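You operate a simulated robot arm through the tools that you are given. There is no shell and no other tool. Be economical: measure what you need, move in short steps, check, and stop when the job is done.

You are at the controls of a simulated two-armed robot. One attempt, no reset.

JOB
Put one of the job cards from the long grey table top on the white slip. Open the left packing drawer, put the white corner piece on the long grey table top away in the inside of the left packing drawer and shut the drawer again. Turn the power box dial to off. Take the green cone on the top of the sealer table and put it away on the high shelf of the roll table. Put the black cone marked "D-62" from the top of the sealer table in the round grey bin and the black cone labelled "D-53" on the long grey table top. Put the stubby orange brush on the top of the sealer table away on the top of the service table. Any order will do. Set down upright: job card, green cone, black cone.

Only the result counts: the job must be done as asked and must still hold three seconds after the hand-in. Knocking over, shifting, dropping, spilling or breaking anything else fails it.

ROBOT AND FRAMES
Two 7-joint arms with fingered hands on one trunk, on a base that drives. Base frame: it is fixed to the floor where the robot stands at the start and does not move with it; the origin is under the middle of the robot, x ahead of it, y to its left, z up; the surface under the hand at the start is at about z = 84. Lengths are in cm, angles in rad, forces in N, time in s.
The left shoulder is at the start at [8, 24.1, 184.3], the right one opposite. With the tool pointing down near the work surface each hand reaches from about 10 to 78 cm from the robot's upright axis, wherever it stands, measured 20 degrees to its own side. Places, roughly: black cone [75, -175, 100]; green cone (9x9x15 cm) [80, -190, 90]; high shelf of the roll table (13x124 cm) [100, -626, 128]; inside of the left packing drawer [-360, 220, 70]; job card [75, 0, 75]; left packing drawer [-360, 210, 70]; long grey table top [70, 0, 80]; power box dial [40, -80, 90]; round grey bin (24x24x27 cm) [90, -230, 100]; stubby orange brush (6x4x8 cm) [80, -150, 90]; top of the service table [-60, 300, 80]; white corner piece (6x6x5 cm) [30, -30, 90]; white slip [75, -75, 75]. Payload 4.9 kg a hand.
Tool frame (each hand has its own): the origin (TCP) lies between the finger pads and is the grasp point; the fingertips stand 3.2 cm ahead of it; z points along the fingers, y is the line along which they close. Largest opening 20 cm; the body of the gripper starts 8.9 cm behind the TCP. The gripper is a hand of 4 fingers: y runs from the thumb to the fingers, the wrist lies at [0, 0, -26.7] in the tool frame.
Orientation is that of the tool frame in the base frame, as [roll, pitch, yaw] about the fixed x, y, z axes, in that order (R = Rz(yaw) Ry(pitch) Rx(roll)). With the fingers straight down and closing along the base's y, the tool's x points along the base's -x, its y along +y and its z along -z.

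CONTROLS
- The arms move only by the tool apply_moves. It takes "left_deltas", "right_deltas" or both (then of equal length, played together; a hand with none holds still); each is a list of rows, each an object of numbers (a shift or turn left out is 0): "x", "y", "z": the shift along the tool's x, y, z in units of 500 mm (1.0 is 500 mm); "rx", "ry", "rz": the turn, a rotation vector about the tool's x, y, z in units of 60 degrees (1.0 is 60 degrees). In form: [{"x": .., "y": .., "z": .., "rx": .., "ry": .., "rz": ..}, ...]. A call has 1 to 10 rows; each row is the pose to reach, as a shift and turn from the pose commanded when the call began, along the tool's axes at that moment. A call with a number of a shift or a turn outside -1 to 1 is refused whole. Rows are played at 5 a second. More than 5 cm and 0.15 rad between two rows, and nothing of the call is played. Where a pose cannot be reached the arm comes as near as it can. A force on the tool above 40 N (or 10 N above the force at the start of the call, whichever is more), or a blocked arm, ends the call early, and 0.2 s more pass. In this call time passes only in rows, and 0.2 s behind the last. It gives the time, the measured TCP pose, the force on the tool (base axes), the opening and the grip force at its end, in the units of the frame above (readings bear some noise), with the torque about the TCP (base axes, N m) and any sound that the robot's microphone picked up, and new pictures: "views" is both (left out), scene, wrist or none (wrist: the cameras of the hands that moved).
- Cameras (640 x 400 px; columns grow to the right, rows downward): "scene" is now at [8.17, 2.88, 198.54]; the picture's right is [0.33, -0.94, -0.00], its down [-0.88, -0.31, -0.36] and it looks along [0.34, 0.12, -0.93] (base axes); focal length 260 px, centre (320, 200). "left" rides on the left gripper at [-6.9, -6.9, -11.6] in its tool frame; the picture's right is [0.71, -0.71, 0.00], its down [0.54, 0.54, -0.64] and it looks along [0.45, 0.45, 0.77] (tool axes); focal length 226 px, centre (320, 200). "right" rides on the right gripper at [6.9, -6.9, -11.6] in its tool frame; the picture's right is [0.71, 0.71, 0.00], its down [-0.54, 0.54, -0.64] and it looks along [-0.45, 0.45, 0.77] (tool axes); focal length 226 px, centre (320, 200). There is no depth. A picture from a camera that has moved, and an enlarged one, comes with that camera's place and axes in the base frame and with its lens. The place of the scene camera against the robot may be out by one fixed shift of up to 2.5 cm in any direction.
- slide_trunk(by): slides the trunk up (or, below 0, down) by that many cm; the arms and the scene camera ride with it, the base frame stays. It gives what a move gives, with no picture.
- roll_base(legs): drives the robot by 1 to 6 legs, each [ahead, left, turn to the left] in cm, cm and rad, along the robot's own axes; the way and the turn of a leg run together, so that a leg with both is an arc; at most 150 cm and 3.142 rad a leg. The arms and the cameras ride along, it lands a little off, and it stops where it bumps. It gives what a move gives, and a new picture of the scene camera.
- finger_targets(finger1, finger2, finger3, thumb_bend, hand): sets how far each is bent, from 0 (flat) to 1 (curled in); at 0.3 the hand is open as for a grip, at 0.7 the pads meet at the TCP. One left out holds its place. A second passes; each finger stops where it meets its share of the squeeze, and holds until it gets a number again. It is the only way to open and close the hand. It gives what a move gives, with no picture; readings hold the bend of each and the force on the fingers (four entries, about 0 where the hand has none), thumb and palm.
- aim_head(pan, tilt): turns the head with the scene camera to pan (to the left, within 1.501 rad either way) and tilt (down, from -0.506 to 1.204), counted from straight ahead of the robot. It gives what a move gives, and a new picture of the scene camera.
- close_up(camera, box): a new picture of the part [left, top, right, bottom] of that camera's present view, enlarged. No time passes.
- finish_job(): hands the job in; it is judged then, once.

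Go step by step. Nothing tells you exact positions but the pictures and the camera data: compare them with the known pose of the tool, close in by small moves and look again before you grip or let go. The budget is 217 turns and 260 pictures, counting those below and the enlarged ones. Unless the task says otherwise, let go and move clear before handing in, and close with one line.

The tools are called after ">>>" as a command line: name --argument value ..., lists and objects as JSON in quotes. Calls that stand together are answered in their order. apply_moves: Moves the arms, as the interface text tells. Its arguments: {"type":"object","properties":{"left_deltas":{"type":"array","items":{"type":"object","properties":{"x":{"type":"number"},"y":{"type":"number"},"z":{"type":"number"},"rx":{"type":"number"},"ry":{"type":"number"},"rz":{"type":"number"}}}},"right_deltas":{"type":"array","items":{"type":"object","properties":{"x":{"type":"number"},"y":{"type":"number"},"z":{"type":"number"},"rx":{"type":"number"},"ry":{"type":"number"},"rz":{"type":"number"}}}},"views":{"type":"string","enum":["both","scene","wrist","none"]}},"required":[]} The other tools are called the same way: slide_trunk (by) slides the trunk up or down; finger_targets (finger1, finger2, finger3, thumb_bend, hand) moves the fingers one by one; roll_base (legs) drives the base; aim_head (pan, tilt) turns the head that bears the scene camera; close_up (camera, box) takes an enlarged picture of a part of a camera's view; finish_job () hands the job in.

At the start:

```text
clock: 0.0
left_tcp_pos: [57.84, -10.3, 119.85]
left_ee_rot: [3.141, 0.001, -3.141]
left_force: [-0.6, 0.3, 0.1]
left_ft_torque: [-0.01, -0.02, 0.02]
left_opening: 20.0
left_finger_force: 0.0
left_shape: jaw
left_bend: [0.3, 0.3, 0.3, 0.3]
left_finger forces: [0.0, 0.0, 0.0, 0.0, 0.1, 0.1]
right_tcp_pos: [44.06, -49.0, 120.35]
right_ee_rot: [3.141, 0.002, 3.141]
right_force: [0.6, 0.2, -0.1]
right_ft_torque: [0.0, -0.02, -0.04]
right_opening: 19.99
right_finger_force: 0.2
right_shape: jaw
right_bend: [0.3, 0.3, 0.3, 0.3]
right_finger forces: [0.0, 0.1, 0.0, 0.0, 0.1, 0.1]
trunk travel left (down, up): [-75.1, 8.9]
robot x, y, heading: [-0.14, -0.14, 0.002]
head pan, tilt: [0.333, 1.201]
```

scene: 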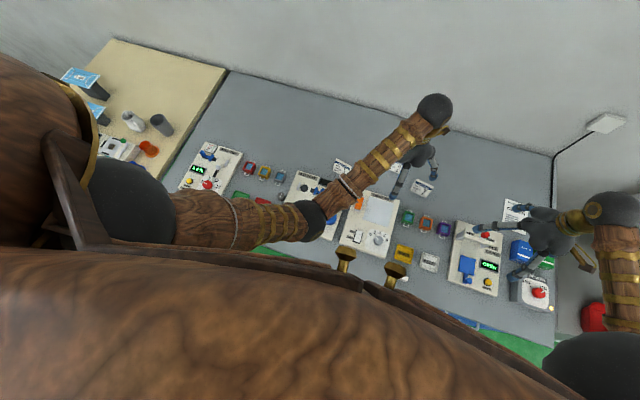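
right: 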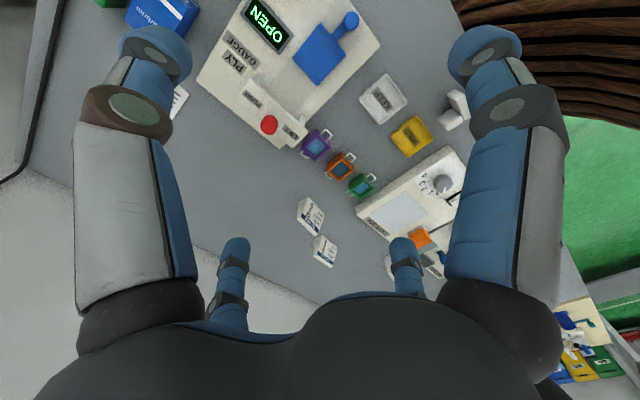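
left: 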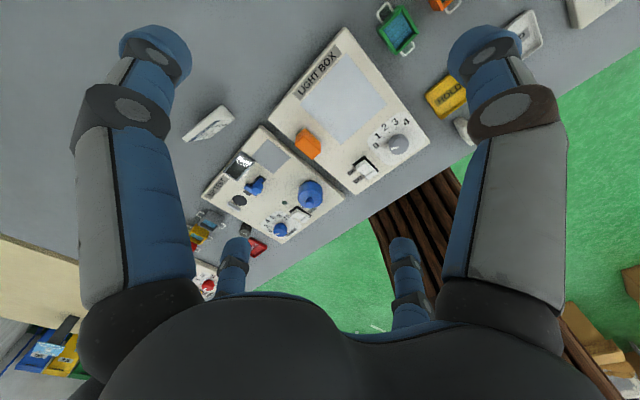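

I see a long grey table with instruments ahead; the arms partly hide it. I'll look around with the head first.

>>> aim_head --pan -0.3 --tilt 0.8

>>> aim_head --pan -1.2 --tilt 0.6

>>> aim_head --pan 1.2 --tilt 0.5

```text
clock: 1.0
left_tcp_pos: [57.74, -10.44, 119.87]
left_ee_rot: [3.141, -0.001, 3.141]
left_force: [-0.3, 0.3, -0.1]
left_ft_torque: [0.0, 0.02, 0.0]
left_opening: 19.98
left_finger_force: 0.1
left_shape: jaw
left_bend: [0.3, 0.3, 0.3, 0.3]
left_finger forces: [0.0, 0.1, 0.0, 0.0, 0.0, 0.1]
right_tcp_pos: [44.01, -49.01, 120.33]
right_ee_rot: [3.141, 0.001, 3.141]
right_force: [-0.1, -0.7, 0.7]
right_ft_torque: [0.03, -0.03, -0.01]
right_opening: 19.99
right_finger_force: 0.0
right_shape: jaw
right_bend: [0.3, 0.3, 0.3, 0.3]
right_finger forces: [0.1, 0.0, 0.0, 0.0, 0.0, 0.0]
trunk travel left (down, up): [-75.1, 8.9]
robot x, y, heading: [-0.06, 0.19, -0.0]
head pan, tilt: [-0.3, 0.799]
camera scene: at [10.58, -1.32, 201.31], right [-0.29, -0.96, 0.0], down [-0.69, 0.21, -0.7], along [0.67, -0.21, -0.72], focal length 260 px, centre (320, 200)
```

scene: 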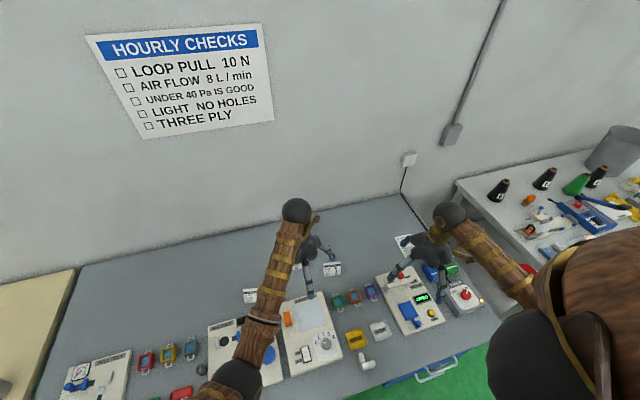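

```text
clock: 2.2
left_tcp_pos: [57.82, -10.3, 119.85]
left_ee_rot: [-3.141, 0.0, 3.14]
left_force: [0.1, 0.1, 0.0]
left_ft_torque: [0.03, 0.0, 0.02]
left_opening: 19.97
left_finger_force: 0.0
left_shape: jaw
left_bend: [0.3, 0.3, 0.3, 0.3]
left_finger forces: [0.0, 0.0, 0.1, 0.0, 0.0, 0.0]
right_tcp_pos: [43.95, -49.03, 120.37]
right_ee_rot: [-3.141, 0.001, 3.141]
right_force: [-0.2, 0.6, -0.5]
right_ft_torque: [0.0, 0.03, -0.02]
right_opening: 20.0
right_finger_force: 0.1
right_shape: jaw
right_bend: [0.3, 0.3, 0.3, 0.3]
right_finger forces: [0.1, 0.0, 0.0, 0.0, 0.0, 0.1]
trunk travel left (down, up): [-75.1, 8.9]
robot x, y, heading: [-0.04, 0.37, 0.0]
head pan, tilt: [-1.201, 0.6]
camera scene: at [6.09, -7.18, 203.0], right [-0.93, -0.36, 0.0], down [-0.2, 0.53, -0.82], along [0.3, -0.77, -0.57], focal length 260 px, centre (320, 200)
```

scene: 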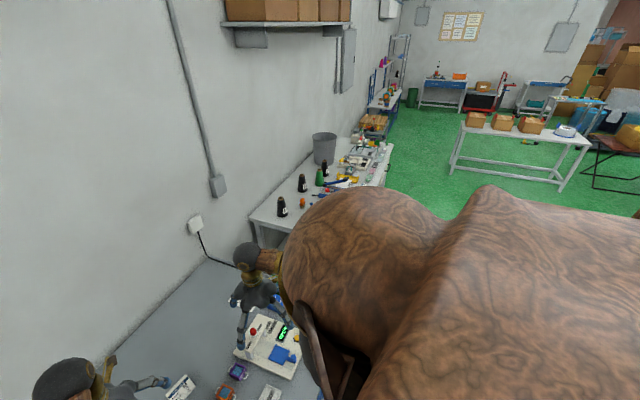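

```text
clock: 4.4
left_tcp_pos: [57.77, -10.22, 119.93]
left_ee_rot: [3.141, 0.0, -3.141]
left_force: [-0.3, -0.2, 0.1]
left_ft_torque: [0.0, -0.01, 0.05]
left_opening: 19.97
left_finger_force: 0.0
left_shape: jaw
left_bend: [0.3, 0.3, 0.3, 0.3]
left_finger forces: [0.0, 0.1, 0.0, 0.1, 0.0, 0.1]
right_tcp_pos: [43.96, -48.94, 120.44]
right_ee_rot: [-3.14, -0.001, 3.14]
right_force: [-0.3, 0.4, 0.6]
right_ft_torque: [-0.01, 0.0, -0.01]
right_opening: 19.99
right_finger_force: 0.0
right_shape: jaw
right_bend: [0.3, 0.3, 0.3, 0.3]
right_finger forces: [0.0, 0.1, 0.1, 0.1, 0.1, 0.0]
trunk travel left (down, up): [-75.1, 8.9]
robot x, y, heading: [-0.1, -0.15, -0.002]
head pan, tilt: [1.201, 0.499]
camera scene: at [6.18, 9.54, 203.91], right [0.93, -0.36, 0.0], down [-0.17, -0.45, -0.88], along [0.32, 0.82, -0.48], focal length 260 px, centre (320, 200)
```

scene: 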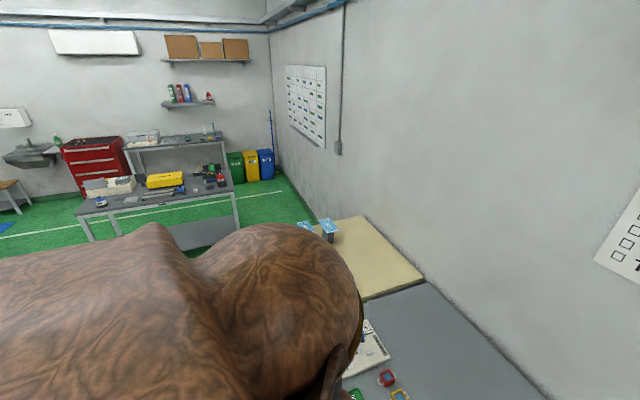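

I'll look at the long table with the head ahead and enlarge the relevant parts.

>>> aim_head --pan -0.5 --tilt 0.9

>>> close_up --camera "scene" --box '[200, 180, 420, 320]'

>>> close_up --camera "right" --box '[200, 0, 480, 270]'

```text
clock: 6.2
left_tcp_pos: [57.82, -10.36, 119.86]
left_ee_rot: [3.141, 0.0, 3.142]
left_force: [0.5, -0.1, 1.1]
left_ft_torque: [0.03, -0.03, 0.0]
left_opening: 19.98
left_finger_force: 0.1
left_shape: jaw
left_bend: [0.3, 0.3, 0.3, 0.3]
left_finger forces: [0.1, 0.1, 0.0, 0.1, 0.0, 0.1]
right_tcp_pos: [44.0, -49.0, 120.53]
right_ee_rot: [3.141, 0.0, 3.141]
right_force: [-0.1, 1.3, 0.1]
right_ft_torque: [-0.03, 0.0, -0.01]
right_opening: 19.98
right_finger_force: 0.0
right_shape: jaw
right_bend: [0.3, 0.3, 0.3, 0.3]
right_finger forces: [0.1, 0.1, 0.0, 0.1, 0.0, 0.0]
trunk travel left (down, up): [-75.1, 8.9]
robot x, y, heading: [0.26, -0.05, -0.001]
head pan, tilt: [-0.499, 0.901]
camera scene: at [9.52, -2.55, 200.52], right [-0.48, -0.88, 0.0], down [-0.69, 0.37, -0.62], along [0.55, -0.3, -0.78], focal length 260 px, centre (320, 200)
```

scene: 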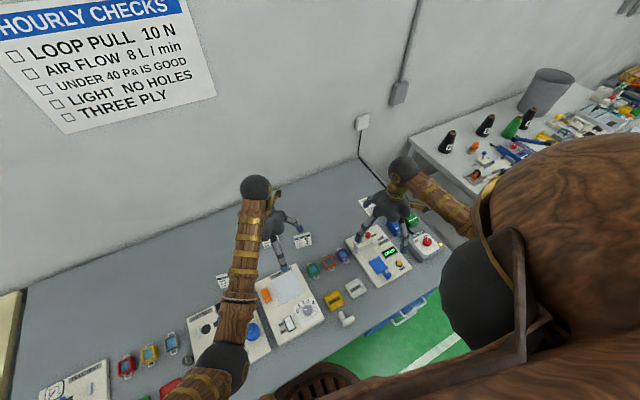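

```text
2.86 times, centred on (310, 250) of scene
camera zoom: at [9.52, -2.55, 200.52], right [-0.48, -0.88, 0.0], down [-0.69, 0.37, -0.62], along [0.55, -0.3, -0.78], focal length 742 px, centre (349, 57)
```

zoom: 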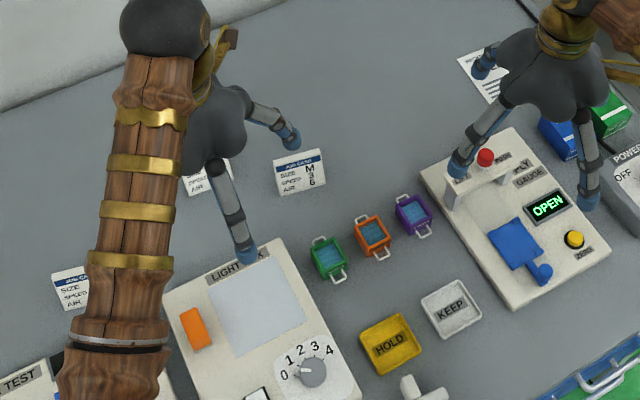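

```text
1.48 times, centred on (340, 135) of right
camera zoom: at [37.22, -55.73, 132.09], right [-0.71, 0.71, 0.0], down [0.54, 0.54, 0.64], along [0.45, 0.45, -0.77], focal length 335 px, centre (290, 296)
```

zoom: 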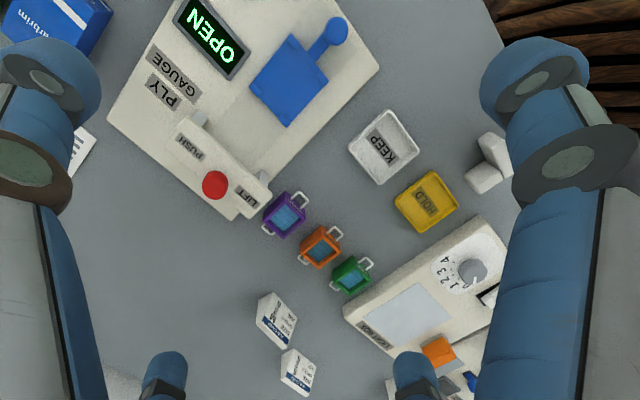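

The job cards stand near [72,-27], the slip near [76,-70], corner piece near [31,-27]. Before driving sideways I check the space next to the robot.

>>> aim_head --pan -0.9 --tilt 1.2

>>> finger_targets --hand "right" --finger1 0.0 --finger3 0.0

>>> close_up --camera "right" --box '[0, 0, 640, 400]'

```text
clock: 7.0
left_tcp_pos: [57.82, -10.31, 119.91]
left_ee_rot: [3.141, 0.001, 3.14]
left_force: [0.0, -0.2, -0.7]
left_ft_torque: [-0.02, 0.03, 0.01]
left_opening: 20.02
left_finger_force: 0.2
left_shape: jaw
left_bend: [0.3, 0.3, 0.3, 0.3]
left_finger forces: [0.0, 0.0, 0.1, 0.1, 0.0, 0.0]
right_tcp_pos: [44.01, -48.99, 120.43]
right_ee_rot: [3.141, 0.0, -3.14]
right_force: [0.6, 0.1, 0.0]
right_ft_torque: [-0.03, -0.01, 0.03]
right_opening: 20.0
right_finger_force: 0.2
right_shape: jaw
right_bend: [0.3, 0.3, 0.3, 0.3]
right_finger forces: [0.1, 0.0, 0.0, 0.0, 0.0, 0.1]
trunk travel left (down, up): [-75.1, 8.9]
robot x, y, heading: [-0.0, -0.36, -0.003]
head pan, tilt: [-0.901, 1.201]
camera scene: at [6.36, -3.32, 198.54], right [-0.78, -0.62, 0.0], down [-0.58, 0.73, -0.36], along [0.23, -0.28, -0.93], focal length 260 px, centre (320, 200)
```

scene: 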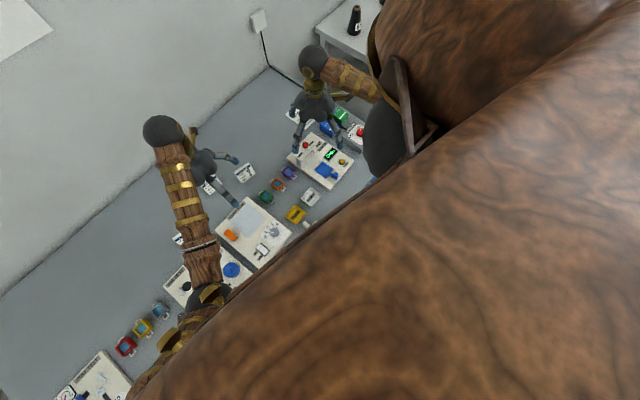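

```text
clock: 8.0
left_tcp_pos: [57.79, -10.45, 119.91]
left_ee_rot: [-3.141, 0.0, -3.14]
left_force: [-0.1, -0.6, -0.5]
left_ft_torque: [-0.01, 0.0, 0.01]
left_opening: 20.0
left_finger_force: 0.1
left_shape: jaw
left_bend: [0.3, 0.3, 0.3, 0.3]
left_finger forces: [0.0, 0.0, 0.0, 0.0, 0.1, 0.0]
right_tcp_pos: [44.08, -48.88, 120.34]
right_ee_rot: [-3.141, 0.0, -3.141]
right_force: [0.5, -0.5, 0.0]
right_ft_torque: [0.02, 0.04, 0.01]
right_opening: 16.39
right_finger_force: 0.1
right_shape: fingers
right_bend: [0.01, 0.3, 0.01, 0.3]
right_finger forces: [0.0, 0.0, 0.0, 0.0, 0.0, 0.0]
trunk travel left (down, up): [-75.1, 8.9]
robot x, y, heading: [-0.01, -0.1, -0.003]
head pan, tilt: [-0.901, 1.201]
```

```text
1.00 times, centred on (320, 200) of right (not enlarged: the box is as wide or as high as the picture)
camera zoom: at [37.22, -55.74, 132.09], right [-0.71, 0.71, 0.0], down [0.54, 0.54, 0.64], along [0.45, 0.45, -0.77], focal length 226 px, centre (320, 200)
```

zoom: 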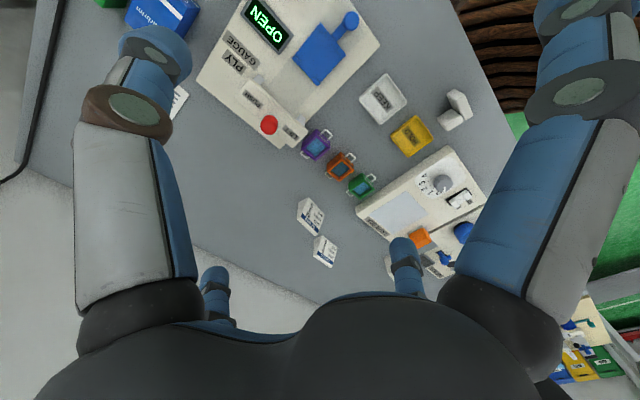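

Finger2 opposes the thumb; fingers 1 and 3 sit across. I drive right 45 cm along the table.

>>> roll_base --legs '[[0, -45, 0]]'

>>> aim_head --pan -0.1 --tilt 1.0

```text
clock: 10.7
left_tcp_pos: [57.73, -55.2, 119.98]
left_ee_rot: [-3.137, -0.001, 3.141]
left_force: [-0.6, 0.4, 0.3]
left_ft_torque: [-0.06, -0.01, 0.01]
left_opening: 20.03
left_finger_force: 0.1
left_shape: jaw
left_bend: [0.3, 0.3, 0.3, 0.3]
left_finger forces: [0.0, 0.0, 0.0, 0.0, 0.0, 0.0]
right_tcp_pos: [43.84, -93.8, 120.46]
right_ee_rot: [-3.14, -0.001, 3.14]
right_force: [0.8, -0.5, 0.2]
right_ft_torque: [-0.02, 0.0, -0.01]
right_opening: 16.38
right_finger_force: 0.2
right_shape: fingers
right_bend: [0.01, 0.3, 0.01, 0.3]
right_finger forces: [0.0, 0.0, 0.0, 0.0, 0.0, 0.1]
trunk travel left (down, up): [-75.1, 8.9]
robot x, y, heading: [-0.1, -45.04, -0.004]
head pan, tilt: [-0.901, 1.201]
camera scene: at [6.29, -47.99, 198.55], right [-0.78, -0.62, 0.0], down [-0.58, 0.73, -0.36], along [0.22, -0.29, -0.93], focal length 260 px, centre (320, 200)
```

scene: 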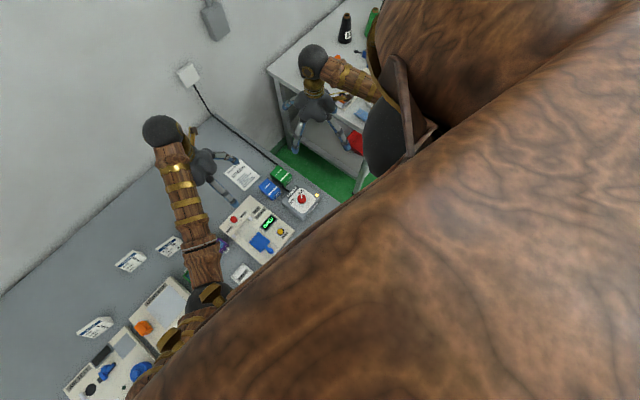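

```text
clock: 11.9
left_tcp_pos: [57.65, -55.45, 119.9]
left_ee_rot: [3.141, 0.0, 3.14]
left_force: [0.8, -0.2, -0.7]
left_ft_torque: [0.0, -0.01, 0.03]
left_opening: 20.01
left_finger_force: 0.1
left_shape: jaw
left_bend: [0.3, 0.3, 0.3, 0.3]
left_finger forces: [0.0, 0.1, 0.0, 0.0, 0.0, 0.0]
right_tcp_pos: [43.81, -94.01, 120.38]
right_ee_rot: [3.141, 0.0, 3.14]
right_force: [0.0, 0.6, -0.5]
right_ft_torque: [-0.03, -0.05, -0.04]
right_opening: 16.38
right_finger_force: 0.0
right_shape: fingers
right_bend: [0.01, 0.3, 0.01, 0.3]
right_finger forces: [0.0, 0.0, 0.0, 0.0, 0.0, 0.1]
trunk travel left (down, up): [-75.1, 8.9]
robot x, y, heading: [-0.21, -45.23, -0.002]
head pan, tilt: [-0.099, 1.0]
camera scene: at [9.76, -44.66, 199.8], right [-0.1, -0.99, 0.0], down [-0.84, 0.09, -0.54], along [0.54, -0.06, -0.84], focal length 260 px, centre (320, 200)
```

scene: 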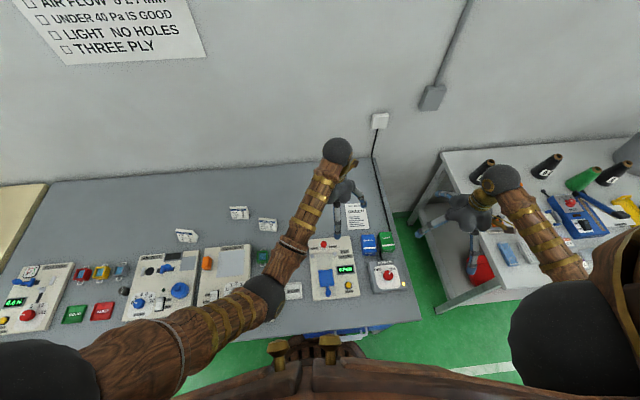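

Now the table is visible; three cards, the slip and the power box with a red dial. I enlarge these.

>>> close_up --camera "scene" --box '[160, 190, 300, 280]'

>>> close_up --camera "scene" --box '[310, 190, 420, 300]'

```text
4.44 times, centred on (230, 235) of scene
camera zoom: at [9.76, -44.66, 199.8], right [-0.1, -0.99, 0.0], down [-0.84, 0.09, -0.54], along [0.54, -0.06, -0.84], focal length 1154 px, centre (720, 44)
```

zoom: 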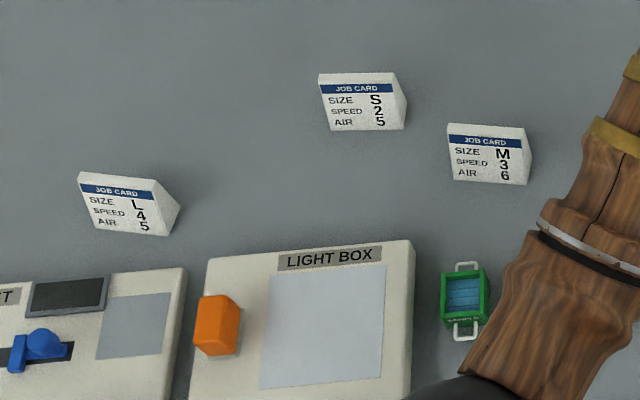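

```text
3.64 times, centred on (365, 245) of scene
camera zoom: at [9.76, -44.66, 199.8], right [-0.1, -0.99, 0.0], down [-0.84, 0.09, -0.54], along [0.54, -0.06, -0.84], focal length 944 px, centre (156, 36)
```

zoom: 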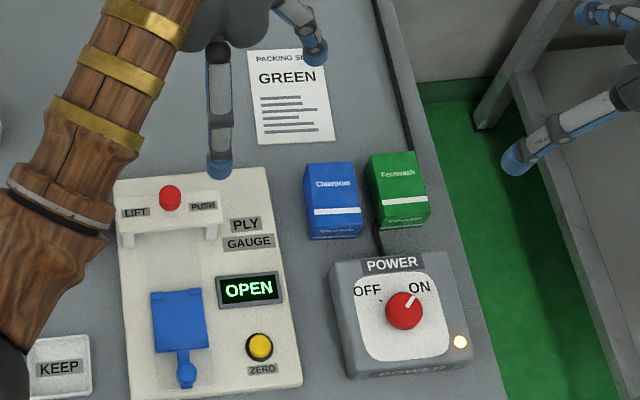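

Cards are small wedges. I bring the left hand above the nearest card (M) and the right hand over the power dial.

>>> apply_moves --left_deltas '[{"x": -0.04, "y": 0.09}, {"x": -0.08, "y": 0.17}, {"x": -0.12, "y": 0.25}, {"x": -0.15, "y": 0.34}, {"x": -0.18, "y": 0.42}, {"x": -0.22, "y": 0.5}, {"x": -0.26, "y": 0.58}]' --right_deltas '[{"x": 0, "y": 0, "z": 0}, {"x": 0, "y": 0, "z": 0}, {"x": 0, "y": 0, "z": 0}, {"x": 0.02, "y": 0.08}, {"x": 0.04, "y": 0.16}, {"x": 0.06, "y": 0.24}, {"x": 0.08, "y": 0.32}]'

```text
clock: 13.5
left_tcp_pos: [70.95, -26.23, 119.71]
left_ee_rot: [-3.141, -0.001, 3.138]
left_force: [-0.9, -0.2, 0.4]
left_ft_torque: [-0.04, 0.03, -0.02]
left_opening: 19.97
left_finger_force: 0.1
left_shape: jaw
left_bend: [0.3, 0.3, 0.3, 0.3]
left_finger forces: [0.0, 0.0, 0.0, 0.0, 0.1, 0.0]
right_tcp_pos: [39.89, -77.87, 120.51]
right_ee_rot: [-3.14, -0.002, 3.138]
right_force: [-0.2, 1.0, -0.3]
right_ft_torque: [-0.03, -0.01, 0.0]
right_opening: 16.37
right_finger_force: 0.1
right_shape: fingers
right_bend: [0.01, 0.3, 0.01, 0.3]
right_finger forces: [0.0, 0.0, 0.0, 0.0, 0.0, 0.0]
trunk travel left (down, up): [-75.1, 8.9]
robot x, y, heading: [0.07, -44.64, -0.006]
head pan, tilt: [-0.099, 1.0]
camera scene: at [9.93, -44.33, 199.79], right [-0.1, -0.99, 0.0], down [-0.84, 0.08, -0.54], along [0.54, -0.06, -0.84], focal length 260 px, centre (320, 200)
camera right: at [33.15, -84.6, 132.19], right [-0.7, 0.71, 0.0], down [0.54, 0.54, 0.64], along [0.46, 0.45, -0.77], focal length 226 px, centre (320, 200)
camera left: at [77.92, -32.98, 131.31], right [-0.71, -0.7, 0.0], down [-0.54, 0.54, 0.64], along [-0.45, 0.45, -0.77], focal length 226 px, centre (320, 200)
```

scene: 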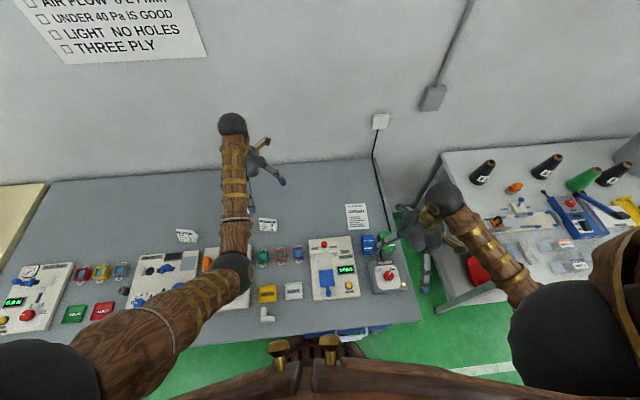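
right: 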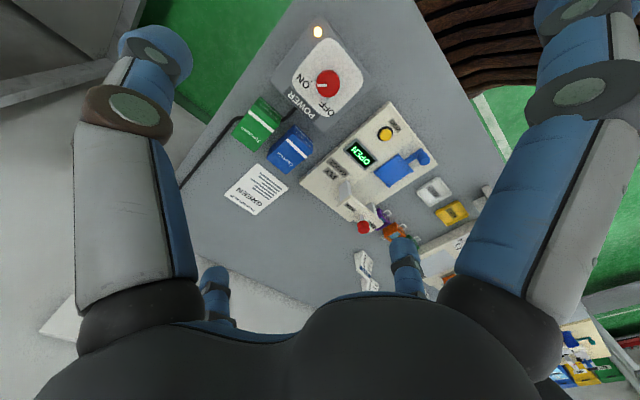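
left: 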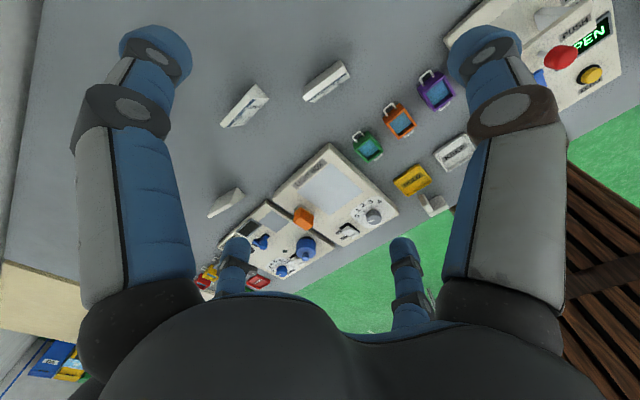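

The dial is at about [38.7,-78]. I pre-close the right hand to half so it fits between the boxes, and look.

>>> finger_targets --hand "right" --finger1 0.5 --finger2 0.5 --finger3 0.5 --thumb_bend 0.5

>>> apply_moves --right_deltas '[{"x": 0.01, "z": 0.08}, {"x": 0.02, "z": 0.16}, {"x": 0.024, "z": 0.24}]' --views "wrist"

>>> close_up --camera "scene" --box '[340, 200, 460, 300]'

```text
clock: 14.5
left_tcp_pos: [70.77, -26.53, 119.79]
left_ee_rot: [-3.141, 0.001, 3.139]
left_force: [0.6, 0.1, 0.4]
left_ft_torque: [0.02, -0.02, -0.03]
left_opening: 20.01
left_finger_force: 0.0
left_shape: jaw
left_bend: [0.3, 0.3, 0.3, 0.3]
left_finger forces: [0.1, 0.1, 0.1, 0.0, 0.0, 0.0]
right_tcp_pos: [39.76, -78.13, 120.42]
right_ee_rot: [3.14, 0.0, 3.139]
right_force: [0.2, 0.1, 0.4]
right_ft_torque: [0.01, 0.02, -0.02]
right_opening: 6.97
right_finger_force: 0.0
right_shape: fingers
right_bend: [0.5, 0.5, 0.5, 0.5]
right_finger forces: [0.1, 0.0, 0.1, 0.0, 0.0, 0.1]
trunk travel left (down, up): [-75.1, 8.9]
robot x, y, heading: [-0.39, -44.97, 0.002]
head pan, tilt: [-0.099, 1.0]
```

```text
clock: 15.3
left_tcp_pos: [70.88, -26.47, 119.91]
left_ee_rot: [3.142, 0.0, 3.14]
left_force: [-0.2, -0.4, -0.9]
left_ft_torque: [-0.01, 0.01, 0.04]
left_opening: 19.99
left_finger_force: 0.1
left_shape: jaw
left_bend: [0.3, 0.3, 0.3, 0.3]
left_finger forces: [0.0, 0.1, 0.0, 0.0, 0.1, 0.1]
right_tcp_pos: [38.74, -78.08, 108.42]
right_ee_rot: [-3.141, 0.0, 3.141]
right_force: [-0.1, -0.4, 0.0]
right_ft_torque: [0.0, 0.0, 0.0]
right_opening: 6.97
right_finger_force: 0.1
right_shape: fingers
right_bend: [0.5, 0.5, 0.5, 0.5]
right_finger forces: [0.1, 0.0, 0.1, 0.0, 0.1, 0.1]
trunk travel left (down, up): [-75.1, 8.9]
robot x, y, heading: [0.1, -44.71, -0.004]
head pan, tilt: [-0.099, 1.0]
camera right: at [31.86, -84.81, 120.06], right [-0.71, 0.71, 0.0], down [0.54, 0.54, 0.64], along [0.46, 0.45, -0.77], focal length 226 px, centre (320, 200)
```

right: 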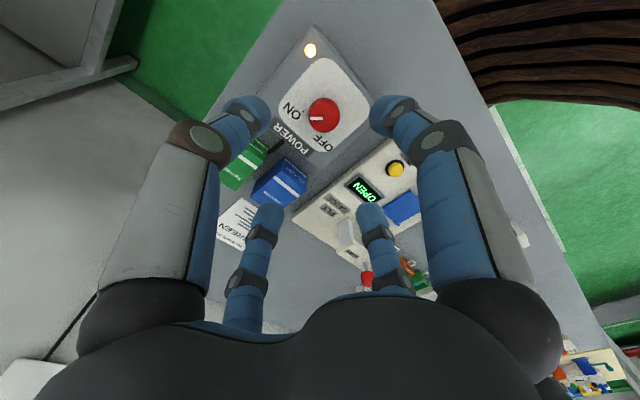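

```text
4.00 times, centred on (400, 250) of scene
camera zoom: at [9.78, -44.66, 199.8], right [-0.1, -0.99, 0.0], down [-0.84, 0.09, -0.54], along [0.54, -0.05, -0.84], focal length 1038 px, centre (0, 0)
```

zoom: 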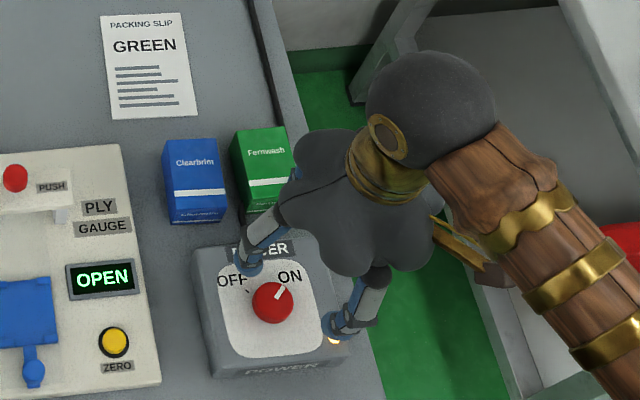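

Triangulating the two wrist views puts the dial top near [39.1,-77.2,90]. I centre and descend.

>>> apply_moves --right_deltas '[{"x": -0.008, "y": 0.018, "z": 0.08}, {"x": -0.008, "y": 0.018, "z": 0.16}, {"x": -0.008, "y": 0.018, "z": 0.22}, {"x": -0.008, "y": 0.018, "z": 0.28}]' --views "wrist"

>>> close_up --camera "scene" --box '[360, 230, 440, 290]'

```text
clock: 16.3
left_tcp_pos: [70.96, -26.36, 119.87]
left_ee_rot: [-3.141, -0.001, 3.138]
left_force: [-1.0, -0.2, 0.4]
left_ft_torque: [0.04, 0.01, 0.01]
left_opening: 20.01
left_finger_force: 0.0
left_shape: jaw
left_bend: [0.3, 0.3, 0.3, 0.3]
left_finger forces: [0.0, 0.0, 0.0, 0.0, 0.0, 0.1]
right_tcp_pos: [39.16, -77.13, 94.2]
right_ee_rot: [-3.141, 0.001, 3.14]
right_force: [0.7, -0.1, 0.0]
right_ft_torque: [0.01, -0.01, -0.01]
right_opening: 6.96
right_finger_force: 0.1
right_shape: fingers
right_bend: [0.5, 0.5, 0.5, 0.5]
right_finger forces: [0.0, 0.0, 0.0, 0.0, 0.1, 0.0]
trunk travel left (down, up): [-75.1, 8.9]
robot x, y, heading: [0.32, -44.96, -0.004]
head pan, tilt: [-0.099, 1.0]
camera right: at [32.33, -83.87, 106.04], right [-0.71, 0.71, 0.0], down [0.54, 0.54, 0.64], along [0.46, 0.45, -0.77], focal length 226 px, centre (320, 200)
```

right: 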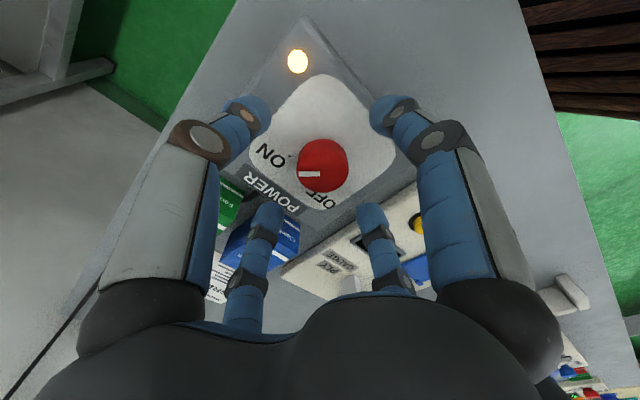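

```text
6.67 times, centred on (400, 260) of scene
camera zoom: at [9.8, -44.6, 199.8], right [-0.1, -0.99, 0.0], down [-0.84, 0.09, -0.54], along [0.54, -0.05, -0.84], focal length 1731 px, centre (-213, -200)
```

zoom: 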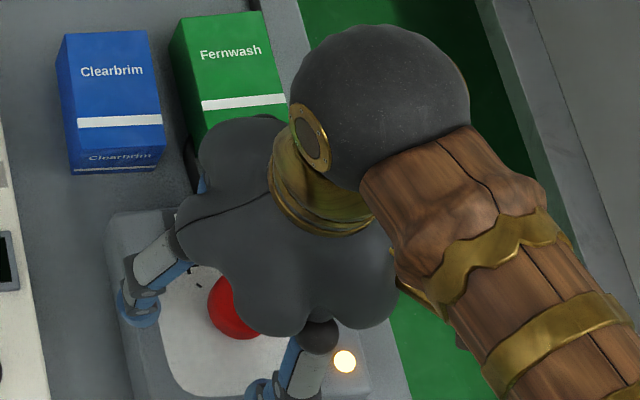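

The dial is centred under the hand; ON→OFF is about a quarter turn counter-clockwise. I descend a bit more and close the four fingers on it.

>>> apply_moves --right_deltas '[{"z": 0.03}, {"z": 0.056}]' --views "wrist"

>>> finger_targets --hand "right" --finger1 0.6 --finger2 0.6 --finger3 0.6 --thumb_bend 0.6

>>> close_up --camera "right" --box '[160, 50, 480, 250]'

```text
clock: 16.7
left_tcp_pos: [70.66, -26.23, 119.84]
left_ee_rot: [-3.142, -0.001, 3.141]
left_force: [-0.2, 0.2, 0.1]
left_ft_torque: [0.02, -0.02, 0.0]
left_opening: 20.0
left_finger_force: 0.0
left_shape: jaw
left_bend: [0.3, 0.3, 0.3, 0.3]
left_finger forces: [0.0, 0.0, 0.0, 0.0, 0.0, 0.1]
right_tcp_pos: [39.06, -77.15, 93.26]
right_ee_rot: [3.14, 0.006, 3.137]
right_force: [-3.9, -0.3, 11.7]
right_ft_torque: [-0.46, 0.05, -0.2]
right_opening: 6.96
right_finger_force: 5.6
right_shape: fingers
right_bend: [0.5, 0.5, 0.5, 0.5]
right_finger forces: [0.0, 1.2, 1.7, 0.0, 9.2, 0.0]
trunk travel left (down, up): [-75.1, 8.9]
robot x, y, heading: [-0.06, -45.03, -0.003]
head pan, tilt: [-0.099, 1.0]
stopped in row 2 (right hand): the force on the tool passed its limit at 63 N (the readings are from after the stop); the commanded pose is now the measured one
camera right: at [32.26, -83.8, 104.92], right [-0.7, 0.71, 0.0], down [0.54, 0.54, 0.65], along [0.46, 0.45, -0.76], focal length 226 px, centre (320, 200)
```

right: 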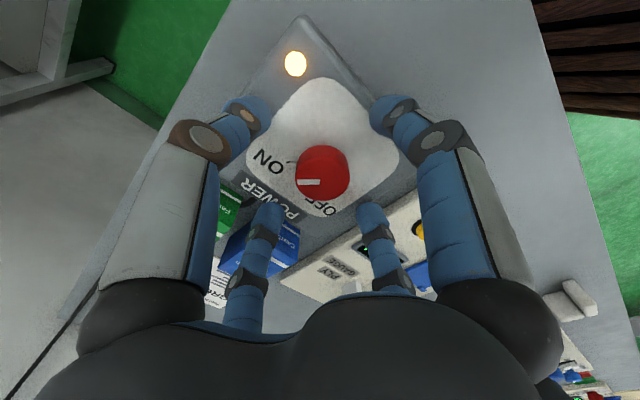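

```text
clock: 17.7
left_tcp_pos: [70.78, -26.41, 119.82]
left_ee_rot: [-3.141, 0.001, 3.141]
left_force: [0.0, 0.7, -0.5]
left_ft_torque: [-0.01, -0.01, 0.01]
left_opening: 20.0
left_finger_force: 0.0
left_shape: jaw
left_bend: [0.3, 0.3, 0.3, 0.3]
left_finger forces: [0.1, 0.0, 0.0, 0.0, 0.1, 0.1]
right_tcp_pos: [39.08, -77.08, 93.16]
right_ee_rot: [3.141, 0.002, 3.135]
right_force: [-7.2, 0.9, 1.9]
right_ft_torque: [0.03, 0.47, -0.03]
right_opening: 5.2
right_finger_force: 6.1
right_shape: fingers
right_bend: [0.52, 0.6, 0.6, 0.6]
right_finger forces: [12.2, 0.0, 0.0, 0.1, 0.0, 0.1]
trunk travel left (down, up): [-75.1, 8.9]
robot x, y, heading: [-0.37, -45.23, 0.0]
head pan, tilt: [-0.099, 1.0]
```

```text
2.00 times, centred on (320, 150) of right
camera zoom: at [32.25, -83.89, 104.82], right [-0.7, 0.71, 0.0], down [0.54, 0.54, 0.64], along [0.46, 0.45, -0.76], focal length 452 px, centre (320, 300)
```

zoom: 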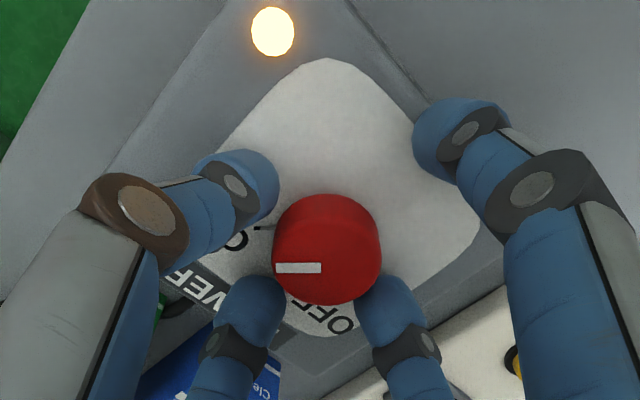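

The tips touched the plate; finger1 is caught on it. I raise slightly and close again.

>>> apply_moves --right_deltas '[{"z": -0.01, "x": -0.006}]' --views "none"

>>> finger_targets --hand "right" --finger1 0.65 --finger2 0.65 --finger3 0.65 --thumb_bend 0.65

>>> close_up --camera "right" --box '[160, 50, 480, 250]'

```text
clock: 18.1
left_tcp_pos: [70.99, -26.41, 119.83]
left_ee_rot: [3.141, -0.002, 3.139]
left_force: [-0.2, 0.0, 0.2]
left_ft_torque: [-0.03, -0.01, 0.0]
left_opening: 19.99
left_finger_force: 0.0
left_shape: jaw
left_bend: [0.3, 0.3, 0.3, 0.3]
left_finger forces: [0.0, 0.0, 0.0, 0.0, 0.0, 0.0]
right_tcp_pos: [39.77, -77.17, 93.57]
right_ee_rot: [3.139, 0.005, 3.138]
right_force: [-0.3, -0.1, 0.1]
right_ft_torque: [0.01, 0.01, 0.0]
right_opening: 3.78
right_finger_force: 0.0
right_shape: fingers
right_bend: [0.57, 0.6, 0.6, 0.6]
right_finger forces: [0.1, 0.1, 0.0, 0.0, 0.0, 0.0]
trunk travel left (down, up): [-75.1, 8.9]
robot x, y, heading: [-0.09, -45.62, -0.007]
head pan, tilt: [-0.099, 1.0]
```

```text
clock: 19.1
left_tcp_pos: [70.94, -26.44, 119.86]
left_ee_rot: [3.14, 0.001, 3.139]
left_force: [-0.3, 0.4, 0.2]
left_ft_torque: [0.03, 0.0, 0.01]
left_opening: 19.99
left_finger_force: 0.1
left_shape: jaw
left_bend: [0.3, 0.3, 0.3, 0.3]
left_finger forces: [0.0, 0.0, 0.0, 0.1, 0.1, 0.0]
right_tcp_pos: [39.56, -77.21, 93.67]
right_ee_rot: [3.138, 0.002, 3.138]
right_force: [-0.4, -1.2, 0.4]
right_ft_torque: [-0.05, 0.06, 0.09]
right_opening: 2.88
right_finger_force: 6.8
right_shape: fingers
right_bend: [0.61, 0.64, 0.65, 0.64]
right_finger forces: [6.5, 1.9, 0.0, 0.1, 4.8, 0.0]
trunk travel left (down, up): [-75.1, 8.9]
robot x, y, heading: [-0.05, -45.22, 0.0]
head pan, tilt: [-0.099, 1.0]
```

```text
2.00 times, centred on (320, 150) of right
camera zoom: at [32.7, -83.92, 105.3], right [-0.7, 0.71, 0.0], down [0.54, 0.54, 0.65], along [0.46, 0.45, -0.76], focal length 452 px, centre (320, 300)
```

zoom: 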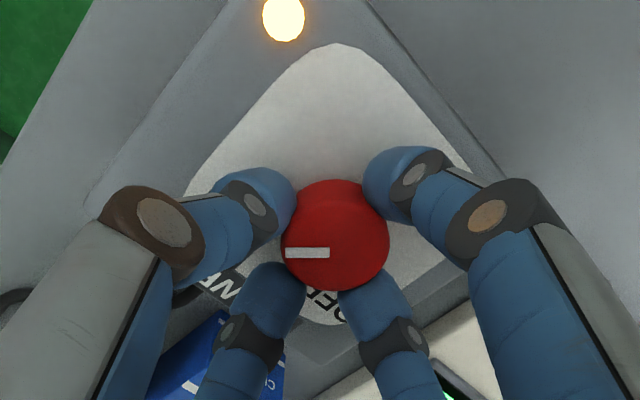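

The fingers surround the knob. I squeeze a little more and turn counter-clockwise.

>>> finger_targets --hand "right" --finger1 0.66 --finger2 0.7 --finger3 0.7 --thumb_bend 0.7

>>> apply_moves --right_deltas '[{"rz": -0.12}, {"rz": -0.24}, {"rz": -0.36}, {"rz": -0.48}, {"rz": -0.6}, {"rz": -0.72}, {"rz": -0.84}, {"rz": -0.96}]' --views "wrist"

>>> close_up --camera "right" --box '[160, 50, 480, 250]'

```text
clock: 20.1
left_tcp_pos: [70.87, -26.43, 119.83]
left_ee_rot: [-3.141, 0.001, 3.138]
left_force: [-0.5, 0.1, 0.7]
left_ft_torque: [0.01, 0.0, -0.01]
left_opening: 19.96
left_finger_force: 0.2
left_shape: jaw
left_bend: [0.3, 0.3, 0.3, 0.3]
left_finger forces: [0.0, 0.0, 0.0, 0.0, 0.1, 0.0]
right_tcp_pos: [39.56, -77.02, 93.7]
right_ee_rot: [3.141, 0.002, 3.137]
right_force: [3.3, -4.6, 4.8]
right_ft_torque: [-0.15, -0.04, 0.13]
right_opening: 2.82
right_finger_force: 17.8
right_shape: fingers
right_bend: [0.61, 0.65, 0.67, 0.65]
right_finger forces: [7.9, 8.1, 4.7, 0.0, 14.6, 0.0]
trunk travel left (down, up): [-75.1, 8.9]
robot x, y, heading: [-0.03, -44.92, -0.002]
head pan, tilt: [-0.099, 1.0]
```

```text
clock: 21.9
left_tcp_pos: [70.85, -26.24, 119.83]
left_ee_rot: [-3.139, -0.001, 3.14]
left_force: [0.1, 0.7, -0.1]
left_ft_torque: [0.02, 0.0, -0.03]
left_opening: 20.0
left_finger_force: 0.2
left_shape: jaw
left_bend: [0.3, 0.3, 0.3, 0.3]
left_finger forces: [0.1, 0.0, 0.1, 0.0, 0.0, 0.0]
right_tcp_pos: [39.47, -76.88, 93.77]
right_ee_rot: [-3.14, 0.003, -2.139]
right_force: [-7.8, 13.4, -1.6]
right_ft_torque: [0.6, 0.34, -0.11]
right_opening: 2.82
right_finger_force: 16.4
right_shape: fingers
right_bend: [0.62, 0.64, 0.67, 0.67]
right_finger forces: [5.8, 14.1, 6.8, 0.0, 6.2, 0.0]
trunk travel left (down, up): [-75.1, 8.9]
robot x, y, heading: [-0.11, -45.07, -0.003]
head pan, tilt: [-0.099, 1.0]
camera right: at [41.62, -86.31, 105.37], right [-0.98, -0.22, 0.0], down [-0.17, 0.75, 0.64], along [-0.14, 0.63, -0.76], focal length 226 px, centre (320, 200)
```

right: 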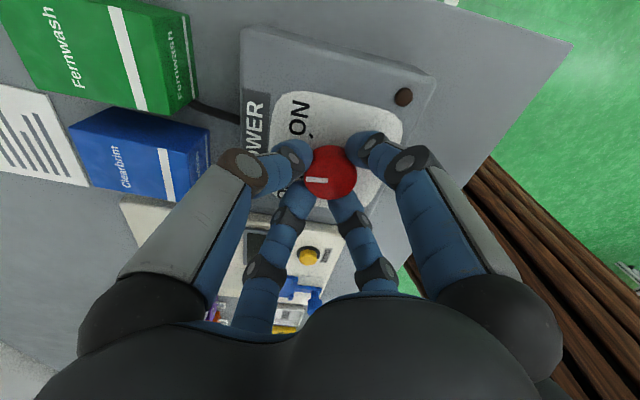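

```text
2.00 times, centred on (320, 150) of right
camera zoom: at [41.62, -86.31, 105.37], right [-0.98, -0.22, 0.0], down [-0.17, 0.75, 0.64], along [-0.14, 0.63, -0.76], focal length 452 px, centre (320, 300)
```

zoom: 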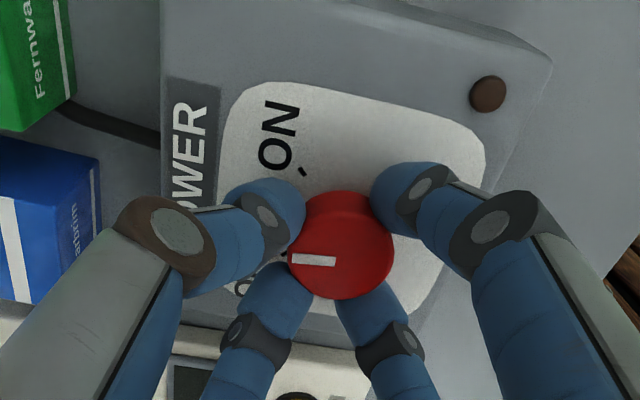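

The lamp is out and the pointer meets the OFF tick. I release, raise, and check.

>>> finger_targets --hand "right" --finger1 0.5 --finger2 0.5 --finger3 0.5 --thumb_bend 0.5

>>> apply_moves --right_deltas '[{"z": -0.08}, {"z": -0.16}, {"z": -0.24}, {"z": -0.32}, {"z": -0.4}, {"z": -0.48}]' --views "wrist"

>>> close_up --camera "right" --box '[200, 0, 440, 150]'

```text
clock: 22.9
left_tcp_pos: [70.99, -26.48, 119.8]
left_ee_rot: [3.141, 0.002, 3.142]
left_force: [-0.1, -0.5, -1.0]
left_ft_torque: [0.01, -0.02, -0.02]
left_opening: 19.96
left_finger_force: 0.1
left_shape: jaw
left_bend: [0.3, 0.3, 0.3, 0.3]
left_finger forces: [0.0, 0.0, 0.0, 0.1, 0.0, 0.0]
right_tcp_pos: [39.47, -77.09, 93.68]
right_ee_rot: [-3.14, 0.003, -2.14]
right_force: [0.8, 0.8, -0.4]
right_ft_torque: [0.02, -0.01, -0.01]
right_opening: 6.89
right_finger_force: 0.2
right_shape: fingers
right_bend: [0.5, 0.5, 0.5, 0.5]
right_finger forces: [0.0, 0.1, 0.0, 0.1, 0.1, 0.1]
trunk travel left (down, up): [-75.1, 8.9]
robot x, y, heading: [0.28, -45.11, -0.002]
head pan, tilt: [-0.099, 1.0]
```

```text
clock: 24.3
left_tcp_pos: [70.82, -26.5, 119.81]
left_ee_rot: [3.141, 0.0, -3.141]
left_force: [-0.6, 0.8, 0.1]
left_ft_torque: [0.01, -0.01, 0.0]
left_opening: 19.98
left_finger_force: 0.0
left_shape: jaw
left_bend: [0.3, 0.3, 0.3, 0.3]
left_finger forces: [0.0, 0.0, 0.0, 0.0, 0.0, 0.0]
right_tcp_pos: [39.58, -77.19, 117.76]
right_ee_rot: [-3.139, 0.004, -2.14]
right_force: [-1.1, -0.3, 0.2]
right_ft_torque: [0.0, 0.01, -0.03]
right_opening: 6.89
right_finger_force: 0.1
right_shape: fingers
right_bend: [0.5, 0.5, 0.5, 0.5]
right_finger forces: [0.0, 0.0, 0.1, 0.0, 0.1, 0.0]
trunk travel left (down, up): [-75.1, 8.9]
robot x, y, heading: [0.13, -44.77, -0.001]
head pan, tilt: [-0.099, 1.0]
camera right: at [41.64, -86.65, 129.35], right [-0.98, -0.21, 0.0], down [-0.17, 0.75, 0.64], along [-0.14, 0.63, -0.77], focal length 226 px, centre (320, 200)
```

right: 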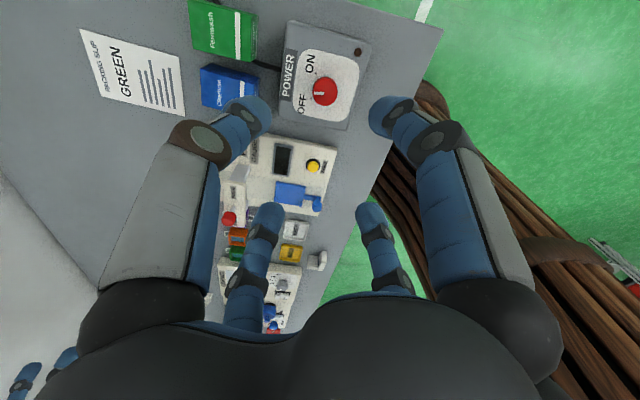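

```text
2.67 times, centred on (320, 75) of right
camera zoom: at [41.64, -86.65, 129.35], right [-0.98, -0.21, 0.0], down [-0.17, 0.75, 0.64], along [-0.14, 0.63, -0.77], focal length 603 px, centre (320, 533)
```

zoom: 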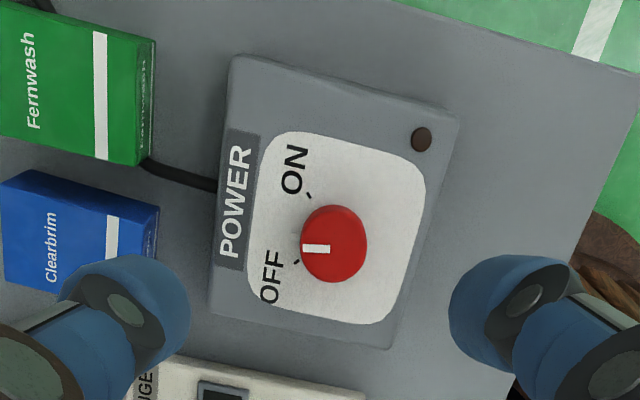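

The lamp is off but the pointer is still about 20° short of the OFF tick; I go back and turn it a bit further.

>>> apply_moves --right_deltas '[{"z": 0.08}, {"z": 0.16}, {"z": 0.24}, {"z": 0.32}, {"z": 0.4}, {"z": 0.48}]' --views "none"

>>> finger_targets --hand "right" --finger1 0.67 --finger2 0.7 --finger3 0.7 --thumb_bend 0.7

>>> apply_moves --right_deltas '[{"rz": -0.1}, {"rz": -0.2}, {"rz": -0.3}, {"rz": -0.4}]' --views "wrist"

>>> close_up --camera "right" --box '[160, 50, 480, 250]'

```text
clock: 25.7
left_tcp_pos: [70.96, -26.42, 119.7]
left_ee_rot: [3.141, -0.001, 3.14]
left_force: [-0.7, -0.7, -0.1]
left_ft_torque: [-0.02, 0.0, 0.0]
left_opening: 19.97
left_finger_force: 0.0
left_shape: jaw
left_bend: [0.3, 0.3, 0.3, 0.3]
left_finger forces: [0.1, 0.1, 0.1, 0.1, 0.1, 0.1]
right_tcp_pos: [39.62, -77.14, 93.66]
right_ee_rot: [-3.14, 0.004, -2.14]
right_force: [-0.9, 0.4, -0.2]
right_ft_torque: [0.01, 0.02, 0.01]
right_opening: 6.89
right_finger_force: 0.1
right_shape: fingers
right_bend: [0.5, 0.5, 0.5, 0.5]
right_finger forces: [0.1, 0.0, 0.0, 0.0, 0.0, 0.0]
trunk travel left (down, up): [-75.1, 8.9]
robot x, y, heading: [0.15, -45.25, -0.002]
head pan, tilt: [-0.099, 1.0]
```

```text
clock: 26.7
left_tcp_pos: [70.92, -26.43, 119.89]
left_ee_rot: [-3.141, 0.0, 3.139]
left_force: [-0.6, 0.3, 0.9]
left_ft_torque: [0.03, -0.04, 0.01]
left_opening: 19.99
left_finger_force: 0.0
left_shape: jaw
left_bend: [0.3, 0.3, 0.3, 0.3]
left_finger forces: [0.0, 0.0, 0.0, 0.0, 0.0, 0.0]
right_tcp_pos: [39.46, -77.19, 93.7]
right_ee_rot: [-3.14, 0.003, -2.14]
right_force: [-2.0, 0.1, -1.4]
right_ft_torque: [-0.03, 0.08, 0.02]
right_opening: 2.19
right_finger_force: 14.1
right_shape: fingers
right_bend: [0.62, 0.62, 0.66, 0.67]
right_finger forces: [6.8, 8.5, 5.4, 0.0, 7.3, 0.0]
trunk travel left (down, up): [-75.1, 8.9]
robot x, y, heading: [0.24, -45.03, -0.001]
head pan, tilt: [-0.099, 1.0]
```

```text
clock: 27.7
left_tcp_pos: [70.78, -26.45, 119.83]
left_ee_rot: [3.14, 0.001, 3.139]
left_force: [-0.3, -0.9, -0.5]
left_ft_torque: [0.02, 0.01, -0.01]
left_opening: 19.99
left_finger_force: 0.0
left_shape: jaw
left_bend: [0.3, 0.3, 0.3, 0.3]
left_finger forces: [0.1, 0.0, 0.0, 0.0, 0.0, 0.1]
right_tcp_pos: [39.5, -76.97, 93.7]
right_ee_rot: [-3.139, 0.001, -1.719]
right_force: [-6.5, 6.5, -1.8]
right_ft_torque: [0.25, 0.3, -0.08]
right_opening: 2.14
right_finger_force: 14.3
right_shape: fingers
right_bend: [0.63, 0.62, 0.66, 0.67]
right_finger forces: [4.9, 11.1, 7.9, 0.1, 5.7, 0.1]
trunk travel left (down, up): [-75.1, 8.9]
robot x, y, heading: [0.33, -45.02, -0.003]
head pan, tilt: [-0.099, 1.0]
camera right: at [45.38, -84.74, 105.38], right [-0.8, -0.59, 0.0], down [-0.46, 0.61, 0.64], along [-0.38, 0.52, -0.77], focal length 226 px, centre (320, 200)
```

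right: 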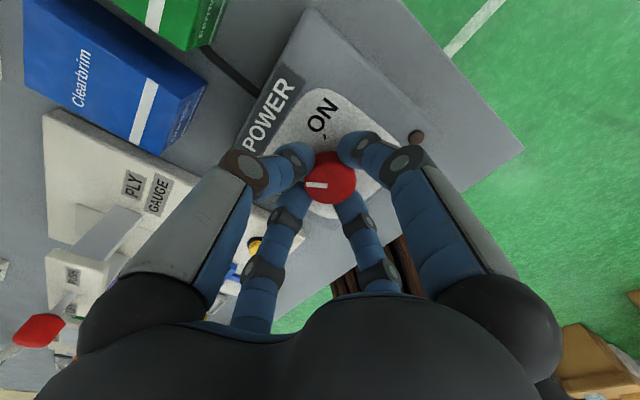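

```text
2.00 times, centred on (320, 150) of right
camera zoom: at [45.38, -84.74, 105.38], right [-0.8, -0.59, 0.0], down [-0.46, 0.61, 0.64], along [-0.38, 0.52, -0.77], focal length 452 px, centre (320, 300)
```

zoom: 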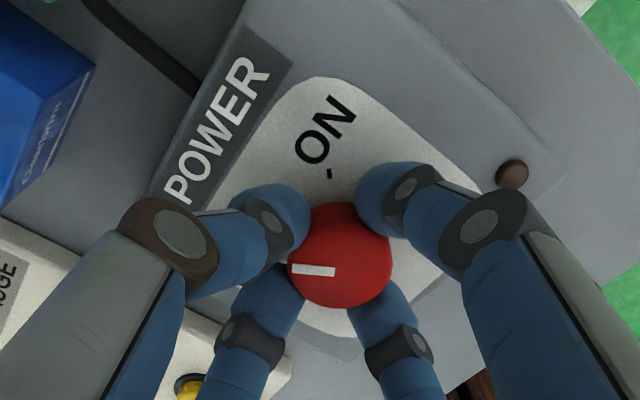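

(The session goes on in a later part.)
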